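You operate a simulated robot arm through the tools that you are given. There is no shell and no other tool. Be economical: measure what you need, move in short steps, check, and stop when the job is done.

Carry out the task below with a simulated robot arm. There is one attempt and no reset: what you move stays moved.

TASK
Pack unit 39 and the grey foam block in the blue flap box.
Fine: lid shut and its catch turned over it. Set down upright: what you pick out.

Only the result counts: the job must be done as asked and must still hold three seconds after the hand-in. Knocking over, shifting, dropping, spilling or breaking anything else fails it. A push-on lid holds only when it is set on centred and level and pressed home; a screw cap is set on level and turned clockwise until tight.

THE ROBOT
A 7-joint arm with a two-finger parallel gripper on a trunk, on a base that drives. Base frame: it is fixed to the floor where the robot stands at the start and does not move with it; the origin is under the middle of the robot, x ahead of it, y to its left, z up; the surface under the hand at the start is at about z = 85. Readings come in cm, degrees, newtons and seconds.
With the tool pointing down near the work surface it reaches from about 34 to 76 cm from the robot's upright axis, wherever it stands. Its first joint turns from -115.0 to 115.0 degrees. Places, roughly: catch of the blue flap box [50, -20, 100]; inside of the blue flap box [50, -20, 90]; lid of the blue flap box [50, -20, 100]. Payload 3.91 kg.
The TCP is the grasp point between the finger pads, 3 cm short of the fingertips. In the tool frame z runs along the fingers and y along their closing line. Largest opening 11 cm; finger width 2, thickness 1; the body of the gripper, 4.8 by 11.2 cm, starts 5.5 cm behind the TCP.
Orientation is that of the tool frame in the base frame, as a unit quaternion [x, y, z, w]. With the fingers straight down and closing along the base's y, the tool's x points along the base's -x, its y along +y and its z along -z.

THE INTERFACE
- The arm moves only by the tool step_arm. Its argument "moves" is a list of rows, each a list of 7 numbers: the shift along the tool's x, y, z in cm, then the turn, a rotation vector about the tool's x, y, z in rad, then the closure, from 0 (fully open) to 1 (shut). In form: [[x, y, z, wx, wy, wz, claw], ...]. A call has 1 to 12 rows; each row is the pose to reach, as a shift and turn from the pose commanded when the call began, along the tool's axes at that moment. Each row takes 0.2 s and may step no farther than 5 cm and 8.6 degrees from the row before; otherwise, or with a gripper value out of range, the whole call is refused. Where a pose cannot be reached the arm comes as near as it can. A force on the tool above 80 N (or 10 N above the force at the start of the call, whichever is more), or a blocked arm, ends the call early, and 0.2 s more pass. Each finger travels about 10.8 cm/s and halts on what it meets, pressing with about 33 N; the grip force reading is that of the motor and also rises with nothing between the fingers. The clock runs only during rows and for 0.2 s after the last one: add rows that repeat a pose to give the fingers time. It gives the time, the measured TCP pose, the force on the tool (base axes), the opening and the grip force at its end, in the units of the frame above (readings bear some noise), with the torque about the TCP (base axes, N m) and any sound that the robot's microphone picked up.
- Cameras (640 x 400 px; columns grow to the right, rows downward): "scene" is now at [1.96, 15.2, 165.89]; the picture's right is [-0.00, -1.00, 0.00], its down [-0.72, 0.00, -0.69] and it looks along [0.69, -0.00, -0.72] (base axes); focal length 290 px, centre (320, 200). "wrist" rides on the gripper at [7.2, 1.7, -10.3] in the tool frame; the picture's right is [-0.23, 0.97, 0.00], its down [-0.76, -0.18, -0.62] and it looks along [-0.61, -0.14, 0.78] (tool axes); focal length 222 px, centre (320, 200). There is no depth. A picture from a camera that has moved, and an enlarged one, comes with that camera's place and axes in the base frame and with its lens.
- get_image(camera): a new picture of that camera. No time passes.
- lift_body(by): slides the trunk up (or, below 0, down) by that many cm; the arm and the scene camera ride with it, the base frame stays. It gives what a move gives, with no picture.
- roll_base(legs): drives the robot by 1 to 6 legs, each [ahead, turn to the left] in cm and degrees, along the robot's own axes; the way and the turn of a leg run together, so that a leg with both is an arc; at most 150 cm and 180 degrees a leg. The arm and the cameras ride along, it lands a little off, and it stops where it bumps. It gives what a move gives.
- aim_head(pan, tilt): turns the head with the scene camera to pan (to the left, within 155 degrees either way) and tilt (down, from -29 to 69), counted from straight ahead of the robot. It gives what a move gives.
- inspect(camera, box): a new picture of the part [left, top, right, bottom] of that camera's present view, enlarged. No time passes.
- finish_job(): hands the job in; it is judged then, once.

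Work in short steps. Places have to be worked out from the pictures, the camera data and where the tool is seen: move nearer, look again, correct. Check each grasp and each placing, and mend what went wrong. You have 120 turns and 90 pictures in all, those below and enlarged ones among them. Open the gripper and draw the arm clear of the work before you hand the job in, unless the task says otherwise; then end with one line.

The tools are called as name(argument=value, ...) on one line, values as JSON. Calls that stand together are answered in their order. step_arm: Moves the arm, as the interface text tells. Its arguments: {"type":"object","properties":{"moves":{"type":"array","items":{"type":"array","items":{"type":"number"}}}},"required":["moves"]} The other tools are called the same way: lift_body (by) slides the trunk up or down; roll_base (legs) drives the base; aim_head (pan, tilt) turns the head that bears the scene camera; get_image (camera) takes a picture; inspect (camera, box) takes an enlarged picture of a part of a camera's view; finish_job () hands the job in.

At the start:

```text
clock: 0.0
tcp_pos: [48.6, 16.0, 129.42]
orientation: [0.0, 1.0, 0.0, 0.0]
ft_force: [-0.5, -0.6, -0.2]
torque: [-0.01, 0.02, -0.01]
gripper_width: 10.97
finger_force: 0.2
trunk travel left (down, up): [-77.5, 21.5]
robot x, y, heading: [0.17, -0.07, -0.2]
head pan, tilt: [0.0, 46.3]
```

scene: 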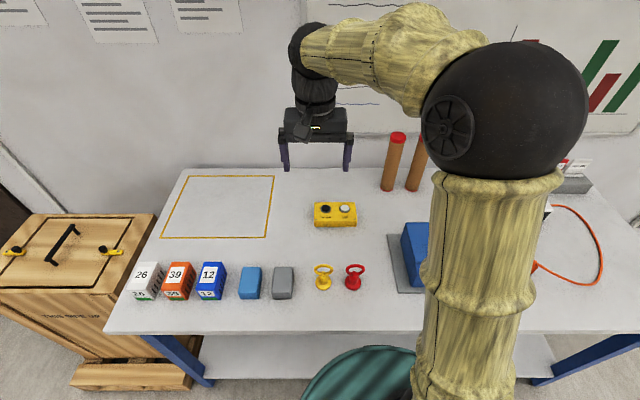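
wrist: 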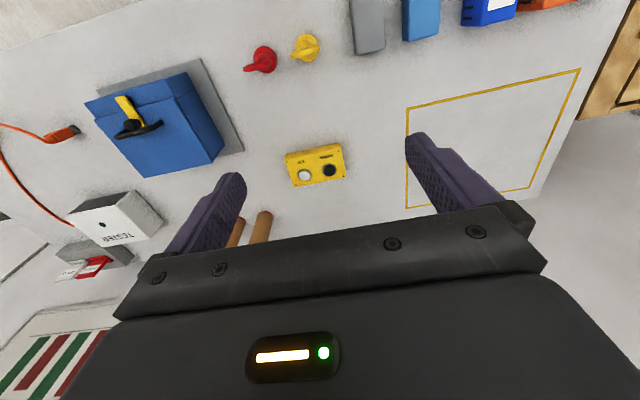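

I start with enlarged views of the units and, through the wrist camera, of the blue box.

inspect(camera="scene", box=[110, 230, 390, 330])

inspect(camera="wrist", box=[40, 30, 280, 220])

```text
2.29 times, centred on (250, 280) of scene
camera zoom: at [1.96, 15.2, 165.89], right [0.0, -1.0, 0.0], down [-0.72, 0.0, -0.69], along [0.69, 0.0, -0.72], focal length 663 px, centre (480, 17)
```

zoom: 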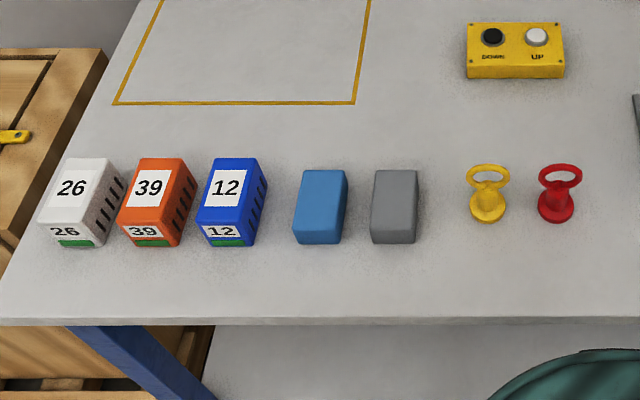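

```text
2.11 times, centred on (160, 125) of wrist
camera zoom: at [41.44, 17.88, 139.75], right [0.23, 0.97, 0.0], down [0.76, -0.18, 0.62], along [0.61, -0.14, -0.78], focal length 468 px, centre (657, 358)
```

zoom: 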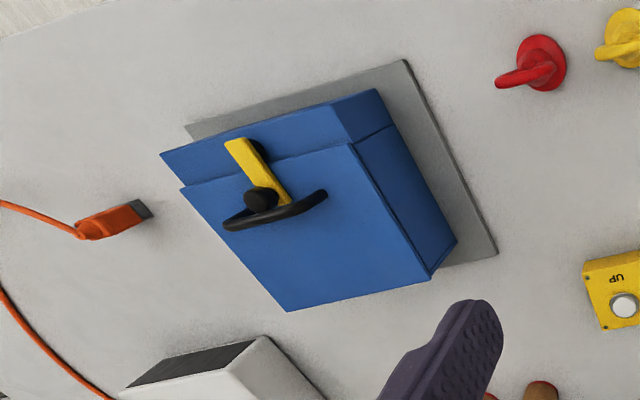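

The box seems to have a yellow turning catch with a black knob and a lid with a black handle. I move the hand high toward the box for a closer look.

step_arm(moves=[[2, -5, 0, 0, 0, 0, 0], [4, -10, 0, 0, 0, 0, 0], [6, -14, 0, 0, 0, 0, 0], [8, -18, 0, 0, 0, 0, 0], [9, -22, 0, 0, 0, 0, 0], [10, -26, 0, 0, 0, 0, 0]])

get_image(camera="wrist")

get_image(camera="scene")

```text
refused: row 1 steps farther than a row can; nothing moved
```

```text
85 pictures are left
camera wrist: at [41.44, 17.88, 139.75], right [0.23, 0.97, 0.0], down [0.76, -0.18, 0.62], along [0.61, -0.14, -0.78], focal length 222 px, centre (320, 200)
```

wrist: 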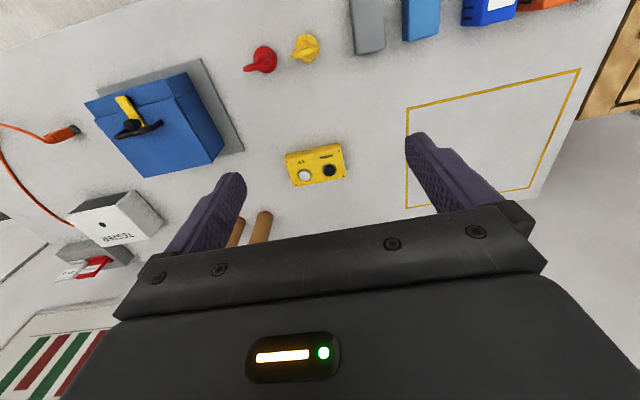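

```text
84 pictures are left
camera scene: at [1.96, 15.2, 165.89], right [0.0, -1.0, 0.0], down [-0.72, 0.0, -0.69], along [0.69, 0.0, -0.72], focal length 290 px, centre (320, 200)
```

scene: 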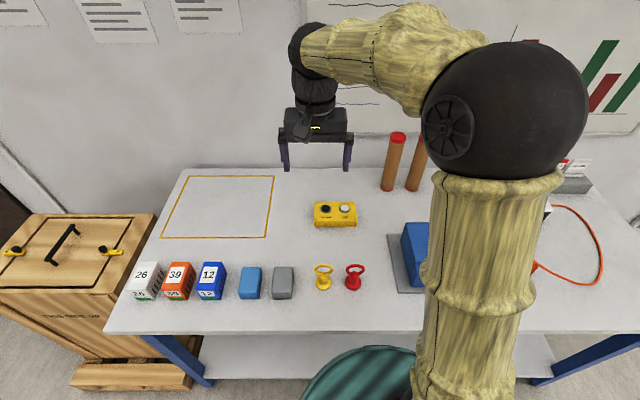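

Steps were a bit over 5 cm; I repeat with smaller ones.

step_arm(moves=[[1.5, -4, 0, 0, 0, 0, 0], [3, -8, 0, 0, 0, 0, 0], [4.5, -12, 0, 0, 0, 0, 0], [6, -16, 0, 0, 0, 0, 0], [7.5, -20, 0, 0, 0, 0, 0], [9, -24, 0, 0, 0, 0, 0], [10, -26, 0, 0, 0, 0, 0]])

```text
clock: 1.6
tcp_pos: [38.56, -10.0, 129.44]
orientation: [0.0, 1.0, 0.001, 0.001]
ft_force: [0.3, 0.1, -0.6]
torque: [0.01, 0.02, 0.02]
gripper_width: 11.0
finger_force: 0.0
trunk travel left (down, up): [-77.5, 21.5]
robot x, y, heading: [0.2, 0.21, 0.1]
head pan, tilt: [0.0, 46.3]
```

Now look at the box from here.

inspect(camera="wrist", box=[160, 40, 480, 240])

get_image(camera="scene")

```text
2.00 times, centred on (320, 140) of wrist
camera zoom: at [31.45, -8.17, 139.76], right [0.23, 0.97, 0.0], down [0.76, -0.18, 0.62], along [0.61, -0.14, -0.78], focal length 444 px, centre (320, 320)
```

zoom: 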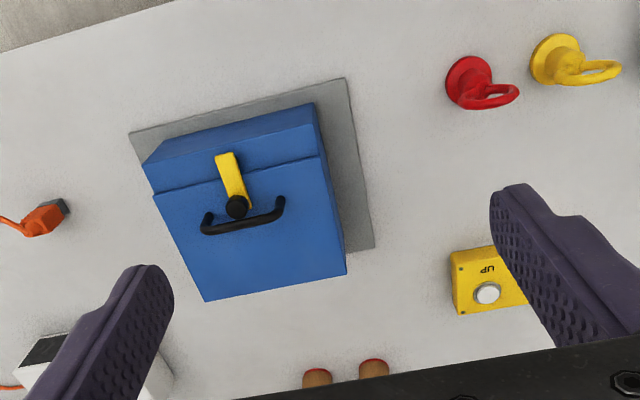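

```text
82 pictures are left
camera scene: at [1.93, 15.18, 165.89], right [0.0, -1.0, 0.0], down [-0.72, 0.0, -0.69], along [0.69, 0.0, -0.72], focal length 290 px, centre (320, 200)
```

scene: 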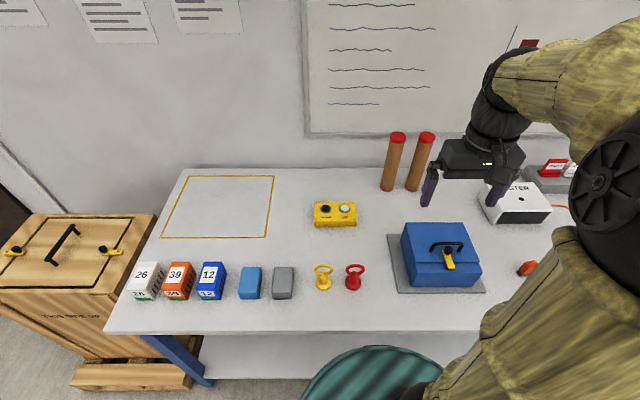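

inspect(camera="scene", box=[380, 210, 500, 300])

```text
4.44 times, centred on (440, 255) of scene
camera zoom: at [1.93, 15.18, 165.89], right [0.0, -1.0, 0.0], down [-0.72, 0.0, -0.69], along [0.69, 0.0, -0.72], focal length 1290 px, centre (-213, -44)
```

zoom: 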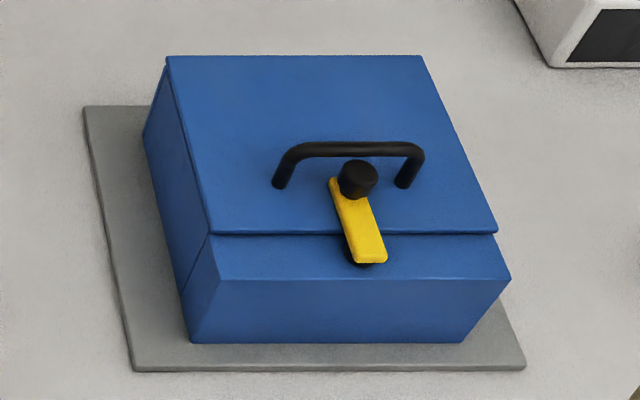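

The catch pivots on the front strip near (43, -20.5), its knob over the lid near (48, -20.5); lid hinged at the far side, handle near x=50. I move nearer to measure.

step_arm(moves=[[0, -2.5, 4, 0, 0, 0, 0.3], [0, -5, 8, 0, 0, 0, 0.6], [0, -7.5, 12, 0, 0, 0, 1], [0, -10, 15, 0, 0, 0, 1], [0, -10, 15, 0, 0, 0, 1]])

```text
clock: 2.8
tcp_pos: [38.54, -19.93, 114.47]
orientation: [0.0, 1.0, 0.0, 0.001]
ft_force: [-0.4, 0.0, 0.3]
torque: [-0.03, 0.03, -0.01]
gripper_width: 0.0
finger_force: 33.3
trunk travel left (down, up): [-77.5, 21.5]
robot x, y, heading: [-0.08, 0.05, -0.0]
head pan, tilt: [0.0, 46.3]
```

Take a near view.

get_image(camera="wrist")

```text
80 pictures are left
camera wrist: at [31.42, -18.12, 124.75], right [0.23, 0.97, 0.0], down [0.76, -0.18, 0.62], along [0.61, -0.14, -0.78], focal length 222 px, centre (320, 200)
```

wrist: 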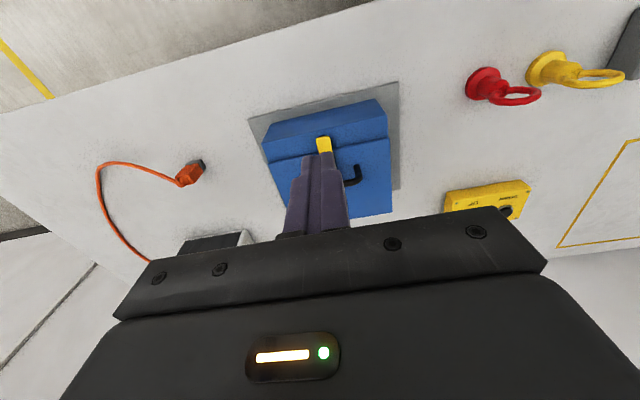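

The fingers hide the knob; I shift 6 cm to the left and look again.

step_arm(moves=[[0, 3, 2, 0, 0, 0, 1], [0, 6, 4, 0, 0, 0, 1]])

inspect(camera="wrist", box=[160, 60, 400, 210])

```text
clock: 3.4
tcp_pos: [38.54, -13.87, 110.47]
orientation: [0.001, 1.0, 0.0, -0.001]
ft_force: [0.6, 0.1, 0.7]
torque: [-0.01, 0.0, 0.0]
gripper_width: 0.0
finger_force: 33.2
trunk travel left (down, up): [-77.5, 21.5]
robot x, y, heading: [-0.29, -0.38, -0.1]
head pan, tilt: [0.0, 46.3]
```

```text
2.67 times, centred on (280, 135) of wrist
camera zoom: at [31.44, -12.05, 120.7], right [0.23, 0.97, 0.0], down [0.76, -0.18, 0.62], along [0.61, -0.14, -0.78], focal length 592 px, centre (427, 373)
```

zoom: 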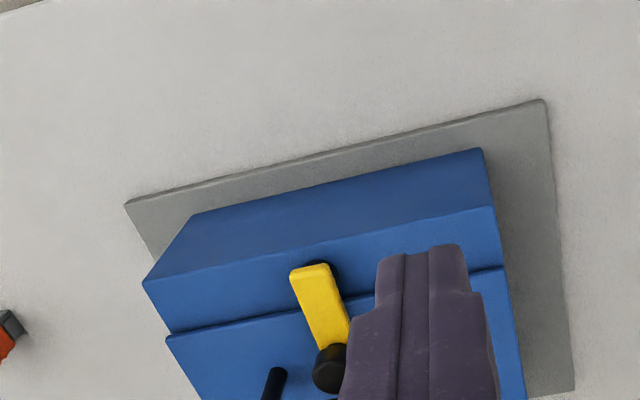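

Knob top is about (47.6, -20.6, 98.5), pivot about (43.7, -20.3). I lower the closed fingers beside the catch on its left.

step_arm(moves=[[-3, -1.5, 0, 0, 0, 0, 1], [-6, -2.7, 2, 0, 0, 0, 1], [-7.8, -3.5, 5, 0, 0, 0, 1], [-7.8, -3.5, 8, 0, 0, 0, 1], [-7.8, -3.5, 10, 0, 0, 0, 1], [-7.8, -3.5, 11.2, 0, 0, 0, 1]])

inspect(camera="scene", box=[380, 190, 500, 300])

```text
clock: 4.8
tcp_pos: [46.33, -17.5, 99.25]
orientation: [0.0, 1.0, 0.0, 0.0]
ft_force: [-0.3, -0.2, -0.4]
torque: [0.0, -0.01, -0.02]
gripper_width: 0.03
finger_force: 33.2
trunk travel left (down, up): [-77.5, 21.5]
robot x, y, heading: [0.29, 0.2, 0.3]
head pan, tilt: [0.0, 46.3]
```

```text
3.64 times, centred on (440, 245) of scene
camera zoom: at [1.98, 15.18, 165.89], right [0.0, -1.0, 0.0], down [-0.72, 0.0, -0.69], along [0.69, 0.0, -0.72], focal length 1055 px, centre (-116, 36)
```

zoom: 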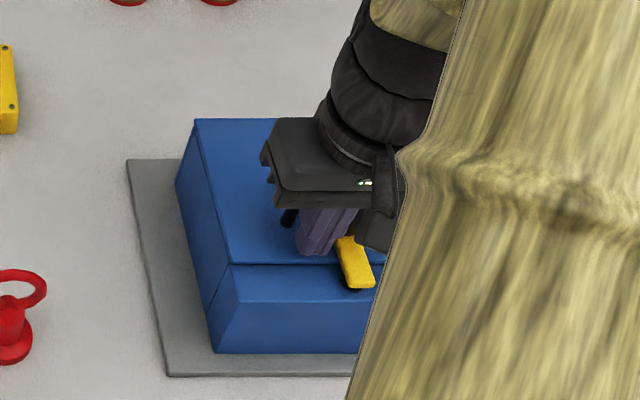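

The fingers sit just left of the catch. I push it round to the right along an arc.

step_arm(moves=[[0, -1.5, 0, 0, 0, 0, 1], [-0.2, -3, 0, 0, 0, 0, 1], [-0.1, -4.5, 0, 0, 0, 0, 1], [0.3, -5.6, 0, 0, 0, 0, 1], [0.8, -6.5, 0, 0, 0, 0, 1], [1.2, -7.0, 0, 0, 0, 0, 1]])

get_image(camera="wrist")

```text
clock: 6.2
tcp_pos: [45.12, -22.34, 99.41]
orientation: [-0.009, 1.0, 0.012, -0.006]
ft_force: [-1.3, 33.0, 19.3]
torque: [0.12, -0.05, -0.17]
gripper_width: 0.0
finger_force: 33.0
trunk travel left (down, up): [-77.5, 21.5]
robot x, y, heading: [0.23, -0.02, 0.1]
head pan, tilt: [0.0, 46.3]
stopped in row 6: the force on the tool passed its limit at 81 N (the readings are from after the stop); the commanded pose is now the measured one
```

```text
77 pictures are left
camera wrist: at [38.09, -20.93, 109.72], right [0.21, 0.98, 0.02], down [0.77, -0.18, 0.61], along [0.6, -0.11, -0.79], focal length 222 px, centre (320, 200)
```

wrist: 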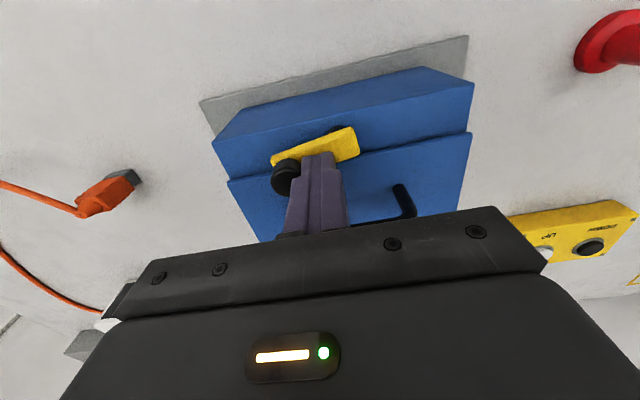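

The catch has turned most of the way and the fingers now bear on the knob sideways. I ease back left and push it toward the robot.

step_arm(moves=[[0, 0.7, 0, 0, 0, 0, 1], [0.6, 0.7, 0, 0, 0, 0, 1], [1.0, 0.7, 0, 0, 0, 0, 1], [1.3, 0.7, 0, 0, 0, 0, 1]])

inspect(camera="wrist", box=[180, 30, 500, 230])

```text
clock: 7.2
tcp_pos: [44.66, -22.29, 99.34]
orientation: [-0.009, 1.0, 0.008, 0.0]
ft_force: [38.5, 8.2, 32.3]
torque: [-0.3, -0.89, 0.36]
gripper_width: 0.01
finger_force: 33.2
trunk travel left (down, up): [-77.5, 21.5]
robot x, y, heading: [-0.25, 0.16, 0.2]
head pan, tilt: [0.0, 46.3]
```

```text
2.00 times, centred on (340, 130) of wrist
camera zoom: at [37.49, -20.76, 109.61], right [0.21, 0.98, 0.01], down [0.76, -0.17, 0.62], along [0.61, -0.12, -0.78], focal length 444 px, centre (280, 340)
```

zoom: 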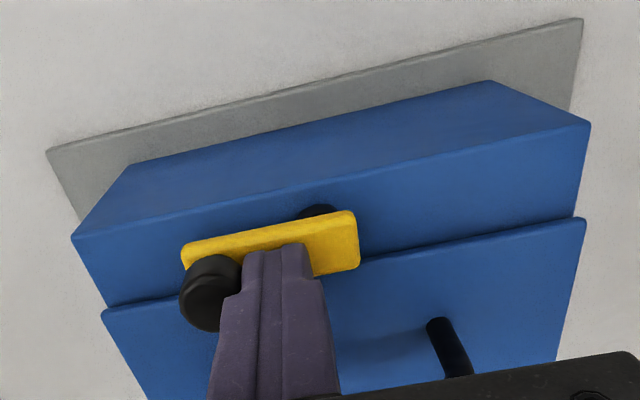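

The catch now lies along the front strip, clear of the lid. I back off and rise.

step_arm(moves=[[-0.8, 0.3, 0, 0, 0, 0, 1], [-0.9, 0.4, -1.5, 0, 0, 0, 1], [-1, 0.5, -5, 0, 0, 0, 1], [-3, 0.5, -9, 0, 0, 0, 0.8], [-5, 1, -11, 0, 0, 0, 0.6]])

```text
clock: 8.4
tcp_pos: [48.89, -21.59, 110.1]
orientation: [-0.007, 1.0, 0.011, -0.007]
ft_force: [0.0, 0.2, 0.1]
torque: [-0.01, 0.03, 0.0]
gripper_width: 4.41
finger_force: 0.0
trunk travel left (down, up): [-77.5, 21.5]
robot x, y, heading: [-0.28, -0.2, -0.0]
head pan, tilt: [0.0, 46.3]
```

Now I turn the hand 90° so that the fingers close along x, across the handle bar.

step_arm(moves=[[0, 0, 0, 0, 0, 0.143, 0.6], [0, 0, 0, 0, 0, 0.286, 0.6], [0, 0, 0, 0, 0, 0.429, 0.6], [0, 0, 0, 0, 0, 0.571, 0.6], [0, 0, 0, 0, 0, 0.714, 0.6], [0, 0, 0, 0, 0, 0.857, 0.6], [-0.3, 0, 0, 0, 0, 1.0, 0.6], [-0.5, 0, 0, 0, 0, 1.143, 0.6], [-0.7, 0, 0, 0, 0, 1.286, 0.6], [-0.9, 0.3, 0, 0, 0, 1.43, 0.6], [-1, 0.5, 0, 0, 0, 1.571, 0.6]])

get_image(camera="wrist")

inspect(camera="scene", box=[360, 160, 520, 300])

```text
clock: 10.8
tcp_pos: [49.95, -21.19, 110.07]
orientation: [0.703, 0.711, 0.004, -0.011]
ft_force: [-0.4, -1.0, -0.3]
torque: [-0.03, -0.02, 0.01]
gripper_width: 4.4
finger_force: 0.1
trunk travel left (down, up): [-77.5, 21.5]
robot x, y, heading: [-0.02, 0.1, 0.3]
head pan, tilt: [0.0, 46.3]
```

```text
75 pictures are left
camera wrist: at [51.88, -13.92, 120.49], right [0.98, -0.22, -0.02], down [-0.16, -0.78, 0.61], along [-0.14, -0.59, -0.79], focal length 222 px, centre (320, 200)
```

wrist: 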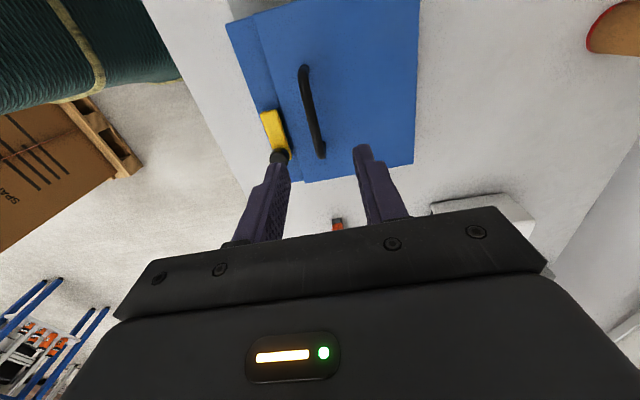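

```text
2.86 times, centred on (440, 230) of scene
camera zoom: at [1.93, 15.22, 165.89], right [0.0, -1.0, 0.0], down [-0.72, 0.0, -0.69], along [0.69, 0.0, -0.72], focal length 829 px, centre (-23, 114)
```

zoom: 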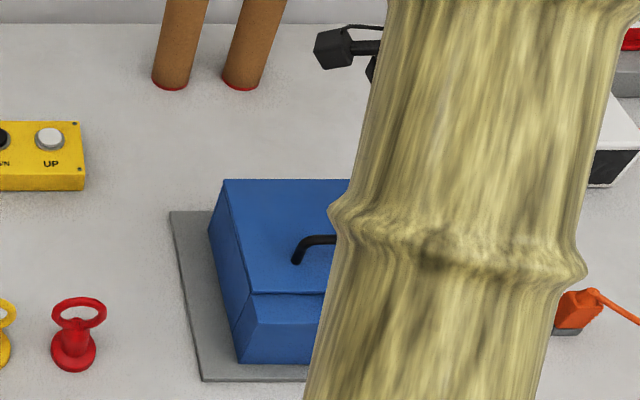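

Bar measures x≈49.45, y −16.3 to −24.9. I descend onto it and close.

step_arm(moves=[[0.3, -0.5, 4, 0, 0, 0, 0.6], [0.6, -0.5, 8, 0, 0, 0, 0.6], [0.6, -0.5, 10, 0, 0, 0, 0.6], [0.6, -0.5, 11.2, 0, 0, 0, 0.6], [0.6, -0.5, 11.2, 0, 0, 0, 1], [0.6, -0.5, 11.2, 0, 0, 0, 1], [0.6, -0.5, 11.2, 0, 0, 0, 1]])

get_image(camera="wrist")

```text
clock: 12.4
tcp_pos: [49.28, -20.21, 98.79]
orientation: [0.703, 0.711, 0.003, -0.012]
ft_force: [-3.0, 0.8, -1.0]
torque: [0.32, 0.14, -0.54]
gripper_width: 0.95
finger_force: 45.3
trunk travel left (down, up): [-77.5, 21.5]
robot x, y, heading: [0.18, -0.02, 0.1]
head pan, tilt: [0.0, 46.3]
```

```text
73 pictures are left
camera wrist: at [51.12, -13.05, 109.29], right [0.98, -0.21, -0.02], down [-0.16, -0.78, 0.61], along [-0.14, -0.59, -0.79], focal length 222 px, centre (320, 200)
```

wrist: 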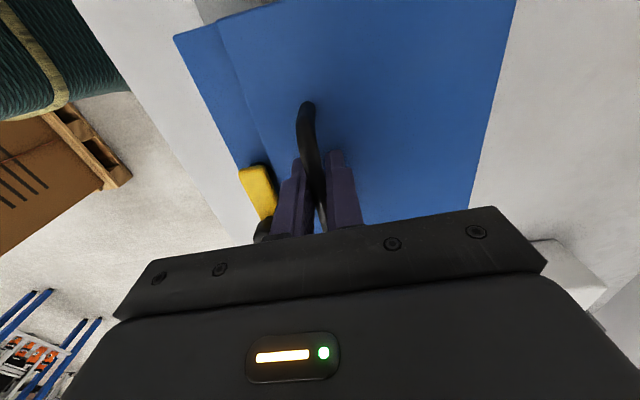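

Bar gripped (0.95 cm). I start swinging the lid about a hinge near x=60, first 30°.

step_arm(moves=[[0, 0.45, -1.3, 0, 0, 0, 1], [0, 1.06, -2.65, 0, 0, 0, 1], [0, 1.85, -3.85, 0, 0, 0, 1], [0, 2.77, -4.94, 0, 0, 0, 1]])

get_image(camera="wrist")

inspect(camera="scene", box=[360, 160, 520, 300])

```text
clock: 13.4
tcp_pos: [52.45, -20.27, 103.55]
orientation: [0.702, 0.712, 0.003, -0.012]
ft_force: [13.5, 4.3, -19.7]
torque: [-0.77, 0.12, -0.87]
gripper_width: 0.97
finger_force: 45.2
trunk travel left (down, up): [-77.5, 21.5]
robot x, y, heading: [0.02, -0.15, -0.0]
head pan, tilt: [0.0, 46.3]
```

```text
72 pictures are left
camera wrist: at [54.33, -13.04, 114.0], right [0.98, -0.21, -0.02], down [-0.16, -0.78, 0.61], along [-0.14, -0.59, -0.79], focal length 222 px, centre (320, 200)
```

wrist: 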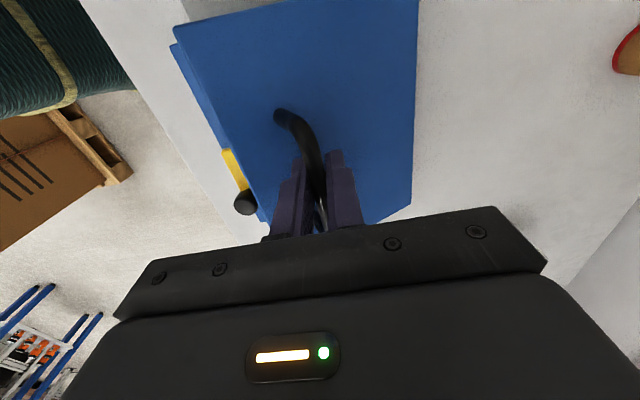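

```text
2.86 times, centred on (440, 230) of scene
camera zoom: at [2.37, 15.22, 165.85], right [0.0, -1.0, 0.0], down [-0.72, 0.0, -0.69], along [0.69, 0.0, -0.72], focal length 829 px, centre (-23, 114)
```

zoom: 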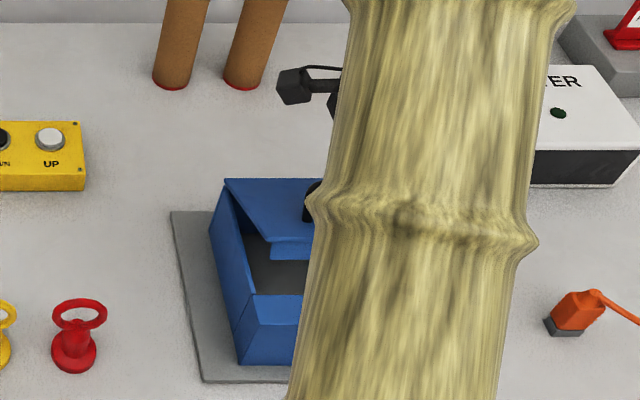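

The lid is rising; readings suggest a hinge nearer, about x=58.5. I continue the arc.

step_arm(moves=[[0, 1.4, -0.5, 0, 0, 0, 1], [0, 2.55, -1.1, 0, 0, 0, 1], [0, 3.7, -1.5, 0, 0, 0, 1], [0, 4.95, -1.8, 0, 0, 0, 1]])

get_image(camera="wrist")

```text
clock: 14.4
tcp_pos: [57.14, -20.22, 105.97]
orientation: [0.703, 0.711, 0.004, -0.008]
ft_force: [-6.8, 6.5, 22.4]
torque: [-0.69, 0.0, -0.9]
gripper_width: 1.0
finger_force: 45.0
trunk travel left (down, up): [-77.5, 21.5]
robot x, y, heading: [-0.19, 0.27, 0.1]
head pan, tilt: [0.0, 46.3]
```

```text
70 pictures are left
camera wrist: at [58.77, -13.02, 116.32], right [0.98, -0.21, -0.01], down [-0.16, -0.77, 0.61], along [-0.14, -0.59, -0.79], focal length 222 px, centre (320, 200)
```

wrist: 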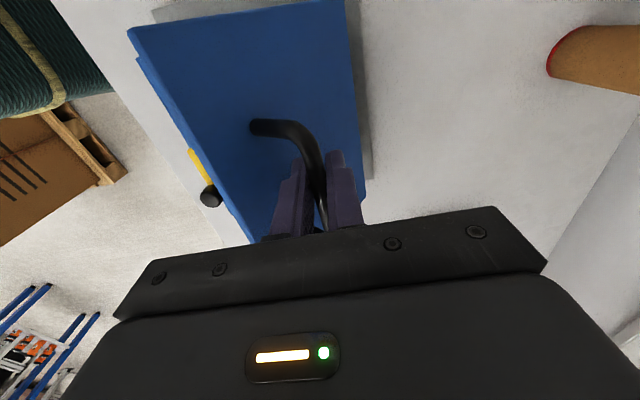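

A circle fit puts the hinge at x≈59.7 after all. I follow that circle to about 92°.

step_arm(moves=[[0, 0.6, -0.6, 0, 0, 0, 1], [0, 1.6, -0.8, 0, 0, 0, 1], [0, 2.7, -0.8, 0, 0, 0, 1], [0, 3.7, -0.7, 0, 0, 0, 1], [0, 4.7, -0.6, 0, 0, 0, 1], [0, 5.6, -0.35, 0, 0, 0, 1], [0, 6.4, -0.1, 0, 0, 0, 1]])

get_image(camera="wrist")

get_image(camera="scene")

```text
clock: 16.0
tcp_pos: [63.65, -20.24, 105.63]
orientation: [0.703, 0.711, 0.004, -0.01]
ft_force: [2.5, -0.6, 5.9]
torque: [-0.79, 0.09, -0.88]
gripper_width: 1.0
finger_force: 45.4
trunk travel left (down, up): [-77.5, 21.5]
robot x, y, heading: [-0.1, -0.02, 0.2]
head pan, tilt: [0.0, 46.3]
```

```text
69 pictures are left
camera wrist: at [65.42, -13.04, 116.06], right [0.98, -0.21, -0.01], down [-0.16, -0.78, 0.61], along [-0.14, -0.59, -0.79], focal length 222 px, centre (320, 200)
```

wrist: 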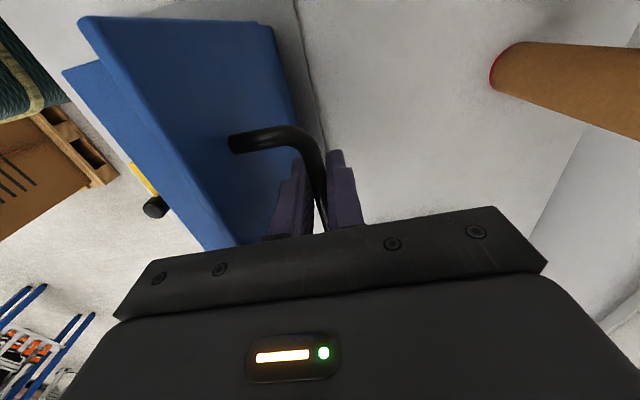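

```text
68 pictures are left
camera scene: at [1.88, 15.24, 165.89], right [0.0, -1.0, 0.0], down [-0.72, 0.0, -0.69], along [0.69, 0.0, -0.72], focal length 290 px, centre (320, 200)
```

scene: 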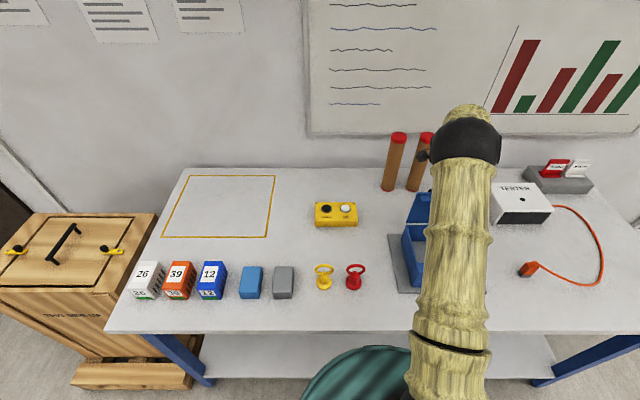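

Lid is about upright. I continue a little past vertical so it rests open.

step_arm(moves=[[0, 0.7, 0.3, 0, 0, 0, 1], [0, 1.4, 0.65, 0, 0, 0, 1], [0, 2.0, 1.0, 0, 0, 0, 1]])

get_image(camera="wrist")

```text
clock: 16.8
tcp_pos: [65.67, -20.19, 104.76]
orientation: [0.703, 0.711, 0.004, -0.01]
ft_force: [10.4, -4.9, 17.9]
torque: [-0.84, 0.08, -0.88]
gripper_width: 1.01
finger_force: 45.1
trunk travel left (down, up): [-77.5, 21.5]
robot x, y, heading: [-0.15, -0.13, 0.2]
head pan, tilt: [0.0, 46.3]
```

```text
67 pictures are left
camera wrist: at [67.44, -13.03, 115.1], right [0.98, -0.21, -0.01], down [-0.16, -0.78, 0.61], along [-0.14, -0.59, -0.79], focal length 222 px, centre (320, 200)
```

wrist: 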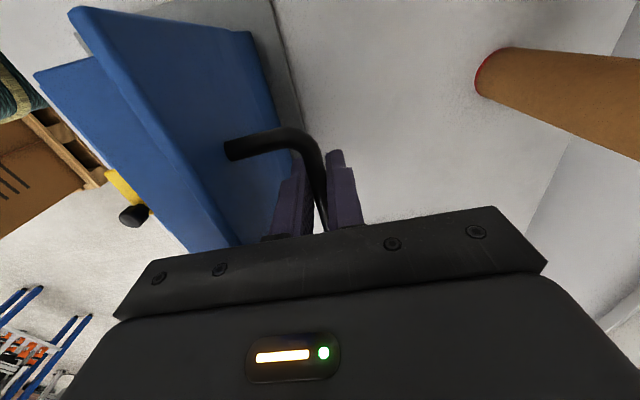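

I tilt the hand by 14° with the lid, open only slightly, and withdraw along the fingers.

step_arm(moves=[[0, 0.15, 0, 0.12, 0, 0, 1], [0, 0.29, 0, 0.24, 0, 0, 1], [0, 0.29, 0, 0.24, 0, 0, 0.84], [0, 0.29, 0, 0.24, 0, 0, 0.84]])

```text
clock: 17.8
tcp_pos: [65.82, -20.23, 104.4]
orientation: [0.696, 0.707, -0.082, -0.096]
ft_force: [0.1, 0.2, -0.3]
torque: [0.0, 0.01, 0.0]
gripper_width: 1.74
finger_force: 0.1
trunk travel left (down, up): [-77.5, 21.5]
robot x, y, heading: [0.43, -0.28, 0.5]
head pan, tilt: [0.0, 46.3]
```

No contact force now. Withdraw along the tool axis.

step_arm(moves=[[0, 0, -1.5, 0, 0, 0, 0.84], [0, 0, -3.5, 0, 0, 0, 0.84], [0, 0, -6.5, 0, 0, 0, 0.84], [0, 0, -10, 0, 0, 0, 0.84]])

get_image(camera="wrist")

get_image(camera="scene")

```text
clock: 18.8
tcp_pos: [66.71, -20.04, 113.27]
orientation: [0.696, 0.707, -0.082, -0.095]
ft_force: [0.3, -0.8, -0.8]
torque: [0.01, -0.04, 0.01]
gripper_width: 1.81
finger_force: 0.1
out of reach, approached as far as the arm can: row 3, 4
trunk travel left (down, up): [-77.5, 21.5]
robot x, y, heading: [-0.15, -0.01, -0.1]
head pan, tilt: [0.0, 46.3]
```

```text
66 pictures are left
camera wrist: at [70.96, -12.72, 123.06], right [0.95, -0.21, -0.25], down [-0.01, -0.78, 0.63], along [-0.32, -0.6, -0.73], focal length 222 px, centre (320, 200)
```

wrist: 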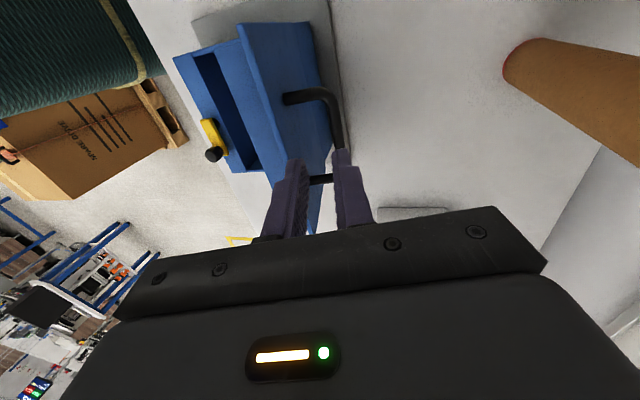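

```text
65 pictures are left
camera scene: at [1.92, 15.23, 165.88], right [0.0, -1.0, 0.0], down [-0.72, 0.0, -0.69], along [0.69, 0.0, -0.72], focal length 290 px, centre (320, 200)
```

scene: 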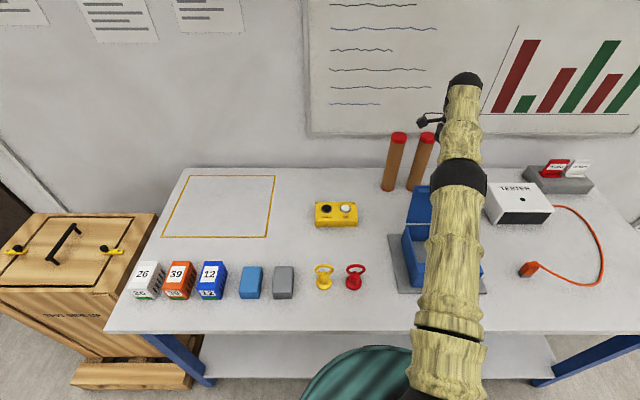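

The lid stands open on its own. I untilt and retreat over the box, rising.

step_arm(moves=[[0, -2, -0.5, -0.06, 0, 0, 0.84], [0, -5, -1, -0.12, 0, 0, 0.84], [0, -8, -1, -0.18, 0, 0, 0.84], [0, -12, -1, -0.24, 0, 0, 0.84], [0, -16, -1, -0.24, 0, 0, 0.84], [4, -18, -1, -0.24, 0, 0, 0.84], [8.5, -19, -1, -0.24, 0, 0, 0.84], [13, -20, -1, -0.24, 0, 0, 0.84], [17.5, -20, -1, -0.24, 0, 0, 0.84], [22, -20, -1, -0.24, 0, 0, 0.84], [26.5, -20, -1, -0.24, 0, 0, 0.84], [31, -20, -1, -0.24, 0, 0, 0.5]])

get_image(camera="scene")

```text
clock: 21.4
tcp_pos: [47.02, 10.99, 119.93]
orientation: [0.703, 0.711, 0.003, -0.011]
ft_force: [0.4, 0.5, -0.2]
torque: [-0.04, 0.01, -0.01]
gripper_width: 5.5
finger_force: 0.0
trunk travel left (down, up): [-77.5, 21.5]
robot x, y, heading: [0.23, -0.12, 0.1]
head pan, tilt: [0.0, 46.3]
```

```text
64 pictures are left
camera scene: at [1.91, 15.36, 165.87], right [0.0, -1.0, 0.0], down [-0.72, 0.0, -0.69], along [0.69, 0.0, -0.72], focal length 290 px, centre (320, 200)
```

scene: 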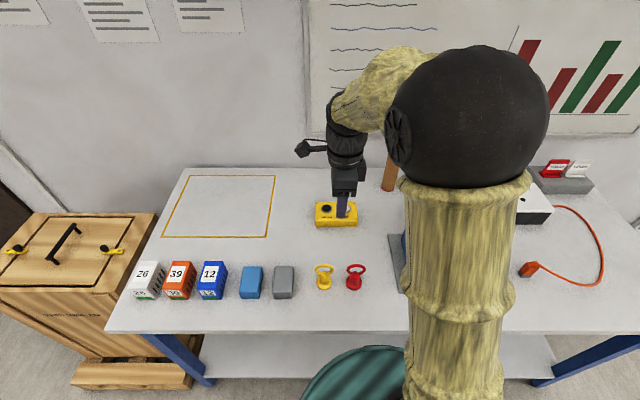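

I measure the unit and foam with tight zooms before choosing the grasp direction.

inspect(camera="scene", box=[120, 250, 240, 310])

inspect(camera="scene", box=[220, 250, 340, 310])

```text
5.33 times, centred on (180, 280) of scene
camera zoom: at [1.91, 15.36, 165.87], right [0.0, -1.0, 0.0], down [-0.72, 0.0, -0.69], along [0.69, 0.0, -0.72], focal length 1548 px, centre (1067, -227)
```

zoom: 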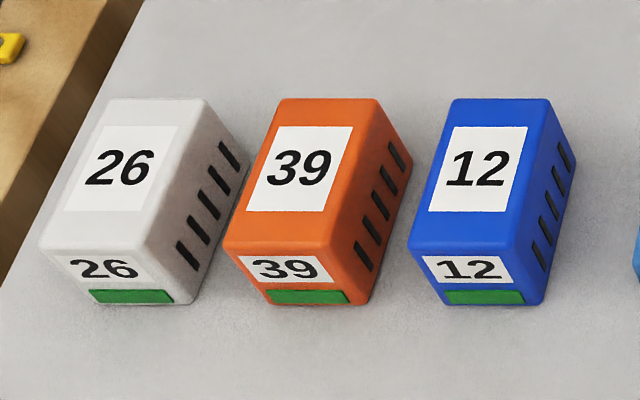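

```text
5.33 times, centred on (280, 280) of scene
camera zoom: at [1.91, 15.36, 165.87], right [0.0, -1.0, 0.0], down [-0.72, 0.0, -0.69], along [0.69, 0.0, -0.72], focal length 1548 px, centre (533, -227)
```

zoom: 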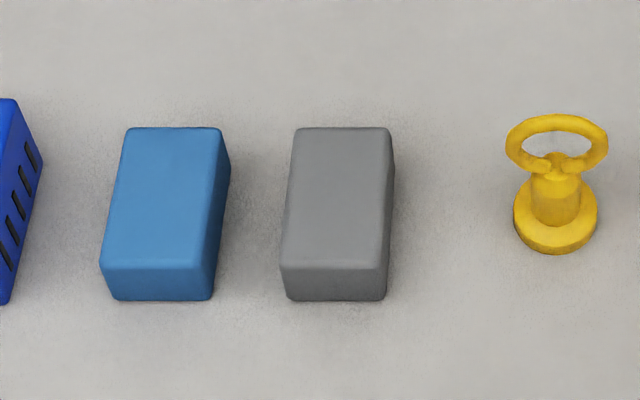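

Unit 39: centre ≈(44.1, 56.6), 9.4×5.5×5.5 high. Grey foam: centre ≈(43.8, 26.1), 8.3×5.1×3.8 high. I turn the hand back 90° and go over the foam.

step_arm(moves=[[1.5, 0, 0, 0, 0, -0.143, 0.5], [3, 0, 0, 0, 0, -0.286, 0.4], [4.5, -0.5, 0, 0, 0, -0.429, 0.35], [6, -1, 0, 0, 0, -0.571, 0.32], [7.5, -1.5, 0.5, 0, 0, -0.714, 0.32], [9, -2, 1, 0, 0, -0.857, 0.32], [10.5, -2.3, 1.5, 0, 0, -1.0, 0.32], [12, -2.6, 2.5, 0, 0, -1.143, 0.32], [13.5, -2.9, 3.5, 0, 0, -1.286, 0.32], [14.5, -3.2, 4.5, 0, 0, -1.43, 0.32], [15.1, -3.3, 5, 0, 0, -1.56, 0.32]])

get_image(camera="wrist")

get_image(camera="scene")

```text
clock: 23.8
tcp_pos: [43.7, 25.91, 115.31]
orientation: [-0.002, 1.0, 0.01, -0.006]
ft_force: [0.4, 0.0, -0.2]
torque: [0.0, 0.01, 0.02]
gripper_width: 7.47
finger_force: 0.0
trunk travel left (down, up): [-77.5, 21.5]
robot x, y, heading: [0.2, -0.18, 0.2]
head pan, tilt: [0.0, 46.3]
```

```text
61 pictures are left
camera wrist: at [36.63, 27.52, 125.68], right [0.22, 0.97, 0.02], down [0.77, -0.19, 0.61], along [0.6, -0.12, -0.79], focal length 222 px, centre (320, 200)
```

wrist: 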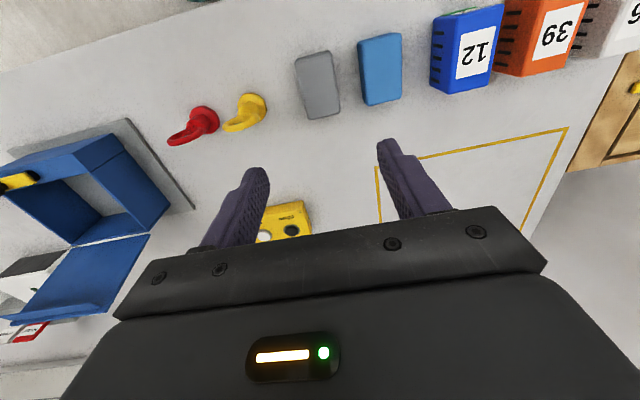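

```text
60 pictures are left
camera scene: at [1.93, 15.24, 165.89], right [0.0, -1.0, 0.0], down [-0.72, 0.0, -0.69], along [0.69, 0.0, -0.72], focal length 290 px, centre (320, 200)
```

scene: 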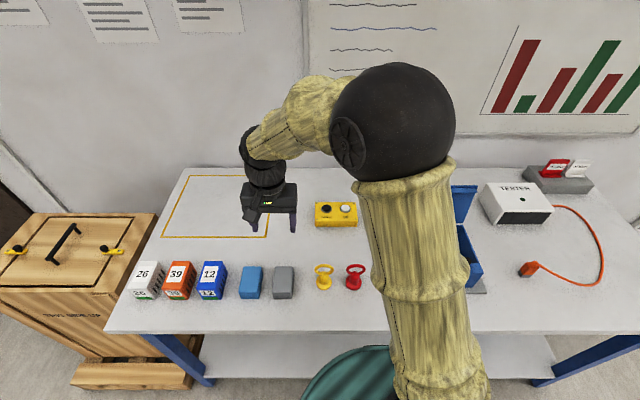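

The foam is under the hand. I correct the small tilt and descend partway.

step_arm(moves=[[0, 0.2, 4.5, 0.02, -0.012, 0, 0.4], [0, 0.2, 9, 0.02, -0.012, 0, 0.4], [0, 0.2, 13, 0.02, -0.012, 0, 0.4], [0, 0.2, 17, 0.02, -0.012, 0, 0.4], [0, 0.2, 19.5, 0.02, -0.012, 0, 0.4]])

inspect(camera="scene", box=[220, 200, 340, 310])

get_image(camera="wrist")

```text
clock: 25.0
tcp_pos: [43.42, 26.63, 95.81]
orientation: [-0.001, 1.0, 0.0, 0.001]
ft_force: [-0.1, 0.9, -0.6]
torque: [0.02, -0.02, -0.01]
gripper_width: 6.6
finger_force: 0.0
trunk travel left (down, up): [-77.5, 21.5]
robot x, y, heading: [-0.2, 0.19, 0.1]
head pan, tilt: [0.0, 46.3]
```

```text
3.64 times, centred on (280, 255) of scene
camera zoom: at [1.95, 15.26, 165.89], right [0.0, -1.0, 0.0], down [-0.72, 0.0, -0.69], along [0.69, 0.0, -0.72], focal length 1055 px, centre (466, 0)
```

zoom: 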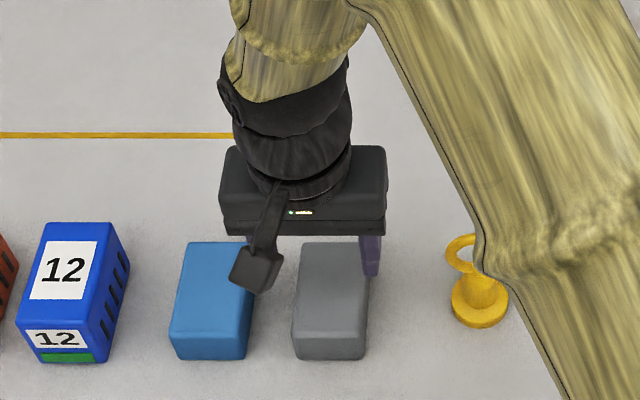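

```text
58 pictures are left
camera wrist: at [36.25, 28.38, 106.02], right [0.22, 0.97, 0.0], down [0.76, -0.18, 0.62], along [0.61, -0.14, -0.78], focal length 222 px, centre (320, 200)
```

wrist: 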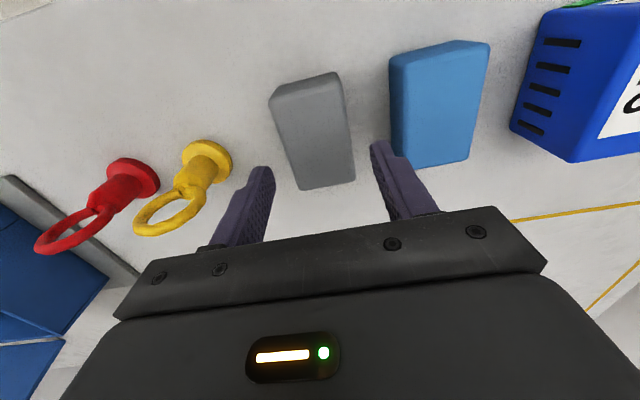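

Foam centre measured at (43.6, 26.25). I descend to grip height and close.

step_arm(moves=[[-0.1, -0.4, 2, 0, 0, 0, 0.4], [-0.2, -0.4, 4, 0, 0, 0, 0.4], [-0.2, -0.4, 5.5, 0, 0, 0, 0.4], [-0.2, -0.4, 6.7, 0, 0, 0, 0.4], [-0.2, -0.4, 6.7, 0, 0, 0, 0.7], [-0.2, -0.4, 6.7, 0, 0, 0, 1], [-0.2, -0.4, 6.7, 0, 0, 0, 1]])

get_image(camera="wrist")

```text
clock: 26.6
tcp_pos: [43.6, 26.09, 89.15]
orientation: [-0.001, 1.0, 0.001, 0.0]
ft_force: [-0.6, 0.4, 0.5]
torque: [-0.01, -0.01, 0.02]
gripper_width: 5.44
finger_force: 33.2
trunk travel left (down, up): [-77.5, 21.5]
robot x, y, heading: [-0.26, 0.43, 0.3]
head pan, tilt: [0.0, 46.3]
```

```text
57 pictures are left
camera wrist: at [36.44, 27.91, 99.38], right [0.22, 0.97, 0.0], down [0.76, -0.18, 0.62], along [0.61, -0.14, -0.78], focal length 222 px, centre (320, 200)
```

wrist: 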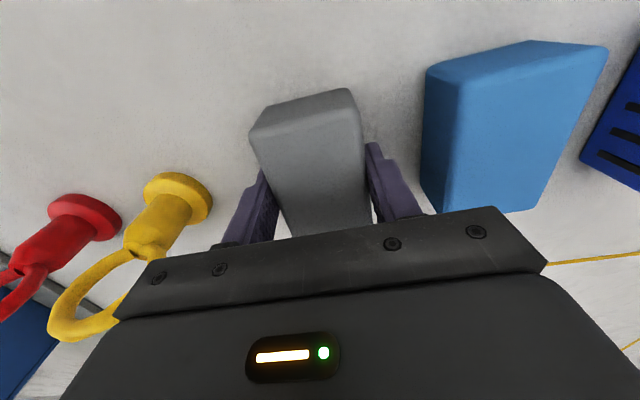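

Foam gripped (5.44 cm). I lift it and carry it toward the box.

step_arm(moves=[[0, 0, -4.5, 0, 0, 0, 1], [0, 0, -9, 0, 0, 0, 1], [0, 0, -13.5, 0, 0, 0, 1], [0, 0, -18, 0, 0, 0, 1], [0, -4.5, -19, 0, 0, 0, 1], [0, -9, -20, 0, 0, 0, 1], [0, -13.5, -20, 0, 0, 0, 1], [0, -18, -20, 0, 0, 0, 1], [0, -22.5, -20, 0, 0, 0, 1], [0, -27, -20, 0, 0, 0, 1], [0, -31.5, -20, 0, 0, 0, 1], [0, -36, -20, 0, 0, 0, 1]])

get_image(camera="wrist")

get_image(camera="scene")

```text
clock: 29.2
tcp_pos: [43.58, -9.97, 109.18]
orientation: [-0.001, 1.0, 0.002, 0.001]
ft_force: [1.3, -0.3, -0.3]
torque: [0.01, 0.05, 0.0]
gripper_width: 5.37
finger_force: 32.4
trunk travel left (down, up): [-77.5, 21.5]
robot x, y, heading: [-0.31, -0.02, 0.3]
head pan, tilt: [0.0, 46.3]
```

```text
56 pictures are left
camera wrist: at [36.45, -8.23, 119.43], right [0.22, 0.97, 0.0], down [0.76, -0.18, 0.62], along [0.61, -0.14, -0.78], focal length 222 px, centre (320, 200)
```

wrist: 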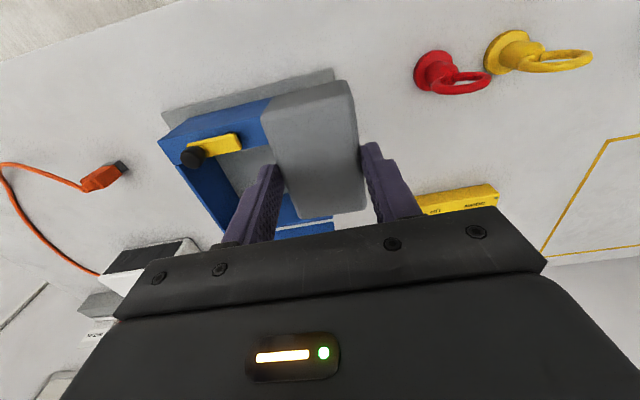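

```text
55 pictures are left
camera scene: at [1.91, 15.08, 165.9], right [0.0, -1.0, 0.0], down [-0.72, 0.0, -0.69], along [0.69, 0.0, -0.72], focal length 290 px, centre (320, 200)
```

scene: 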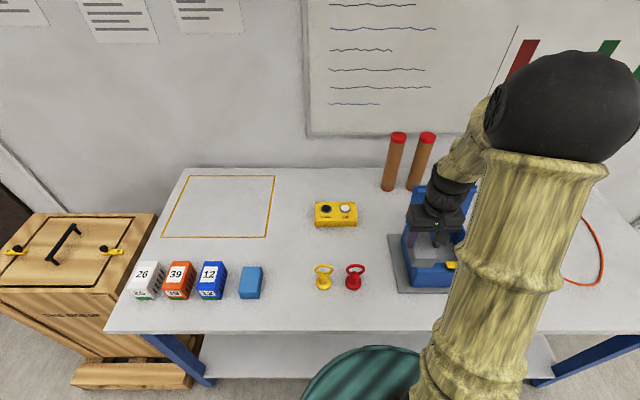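

Zoom in to measure the open box interior.

inspect(camera="wrist", box=[140, 60, 380, 250])

inspect(camera="scene", box=[380, 170, 480, 300])

```text
2.11 times, centred on (260, 155) of wrist
camera zoom: at [36.45, -8.23, 119.43], right [0.22, 0.97, 0.0], down [0.76, -0.18, 0.62], along [0.61, -0.14, -0.78], focal length 468 px, centre (446, 295)
```

zoom: 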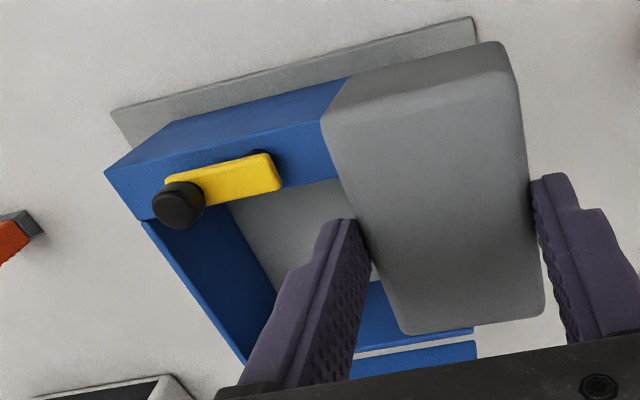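

```text
3.08 times, centred on (430, 235) of scene
camera zoom: at [1.91, 15.08, 165.9], right [0.0, -1.0, 0.0], down [-0.72, 0.0, -0.69], along [0.69, 0.0, -0.72], focal length 893 px, centre (-18, 92)
```

zoom: 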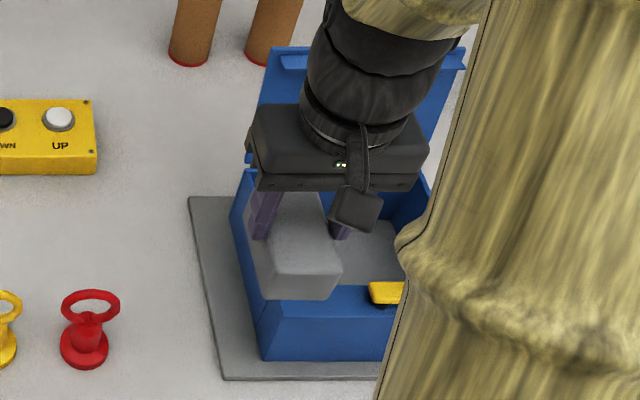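

Opening spans x≈46–59, y≈−12.3 to −28.5. I bring the foam over (52.5, −24.2) and lower it most of the way.

step_arm(moves=[[-3, -3.8, 0, 0, 0, 0, 1], [-6, -7.6, 0, 0, 0, 0, 1], [-8.9, -11, 0, 0, 0, 0, 1], [-8.9, -14.2, 0, 0, 0, 0, 1], [-8.9, -14.2, 4, 0, 0, 0, 1], [-8.9, -14.2, 7, 0, 0, 0, 1]])

get_image(camera="wrist")

get_image(camera="scene")

```text
clock: 30.6
tcp_pos: [52.58, -24.08, 102.07]
orientation: [-0.001, 1.0, -0.001, 0.001]
ft_force: [0.2, -0.1, -0.9]
torque: [0.01, 0.01, 0.02]
gripper_width: 5.35
finger_force: 32.5
trunk travel left (down, up): [-77.5, 21.5]
robot x, y, heading: [-0.11, 0.09, 0.1]
head pan, tilt: [0.0, 46.3]
```

```text
52 pictures are left
camera wrist: at [45.41, -22.31, 112.34], right [0.23, 0.97, 0.0], down [0.76, -0.18, 0.62], along [0.61, -0.14, -0.78], focal length 222 px, centre (320, 200)
```

wrist: 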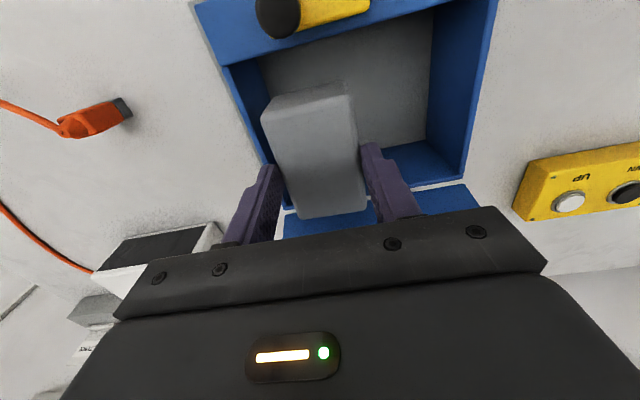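

```text
51 pictures are left
camera scene: at [1.93, 15.18, 165.9], right [0.0, -1.0, 0.0], down [-0.72, 0.0, -0.69], along [0.69, 0.0, -0.72], focal length 290 px, centre (320, 200)
```

scene: 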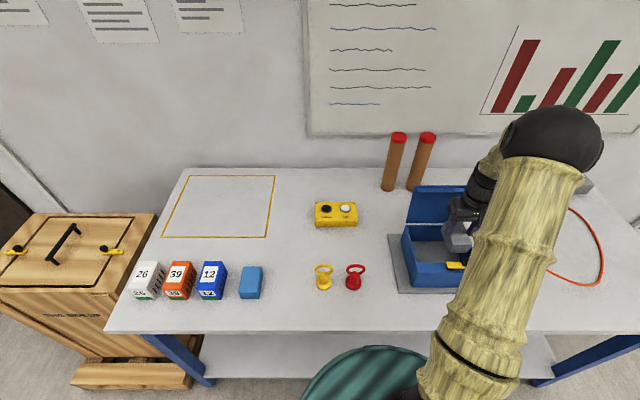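

Clearances look fine. I lower to just above the floor in small steps; contact force would stop it.

step_arm(moves=[[0, 0, 3, 0, 0, 0, 1], [0, 0, 6, 0, 0, 0, 1], [0, 0, 8, 0, 0, 0, 1], [0, 0, 9.5, 0, 0, 0, 1], [0, 0, 10.2, 0, 0, 0, 1]])

inspect(camera="wrist", box=[180, 0, 520, 220])

```text
clock: 31.8
tcp_pos: [52.68, -24.02, 92.54]
orientation: [0.0, 1.0, -0.002, 0.006]
ft_force: [-0.3, 3.9, 47.7]
torque: [0.23, 0.03, -0.03]
gripper_width: 5.4
finger_force: 33.1
trunk travel left (down, up): [-77.5, 21.5]
robot x, y, heading: [0.24, 0.14, 0.0]
head pan, tilt: [0.0, 46.3]
```

```text
1.82 times, centred on (350, 110) of wrist
camera zoom: at [45.35, -22.14, 102.7], right [0.22, 0.97, 0.0], down [0.75, -0.17, 0.63], along [0.62, -0.14, -0.77], focal length 404 px, centre (266, 364)
```

zoom: 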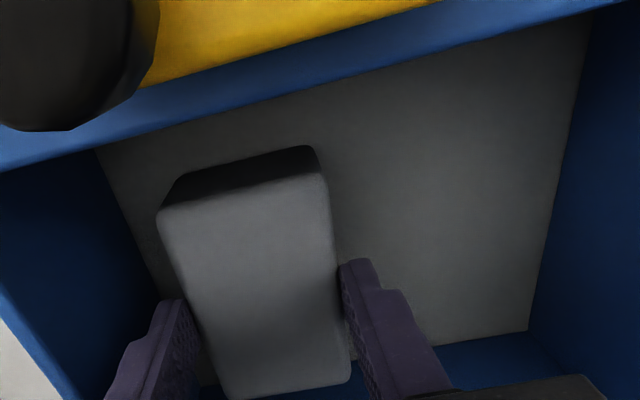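

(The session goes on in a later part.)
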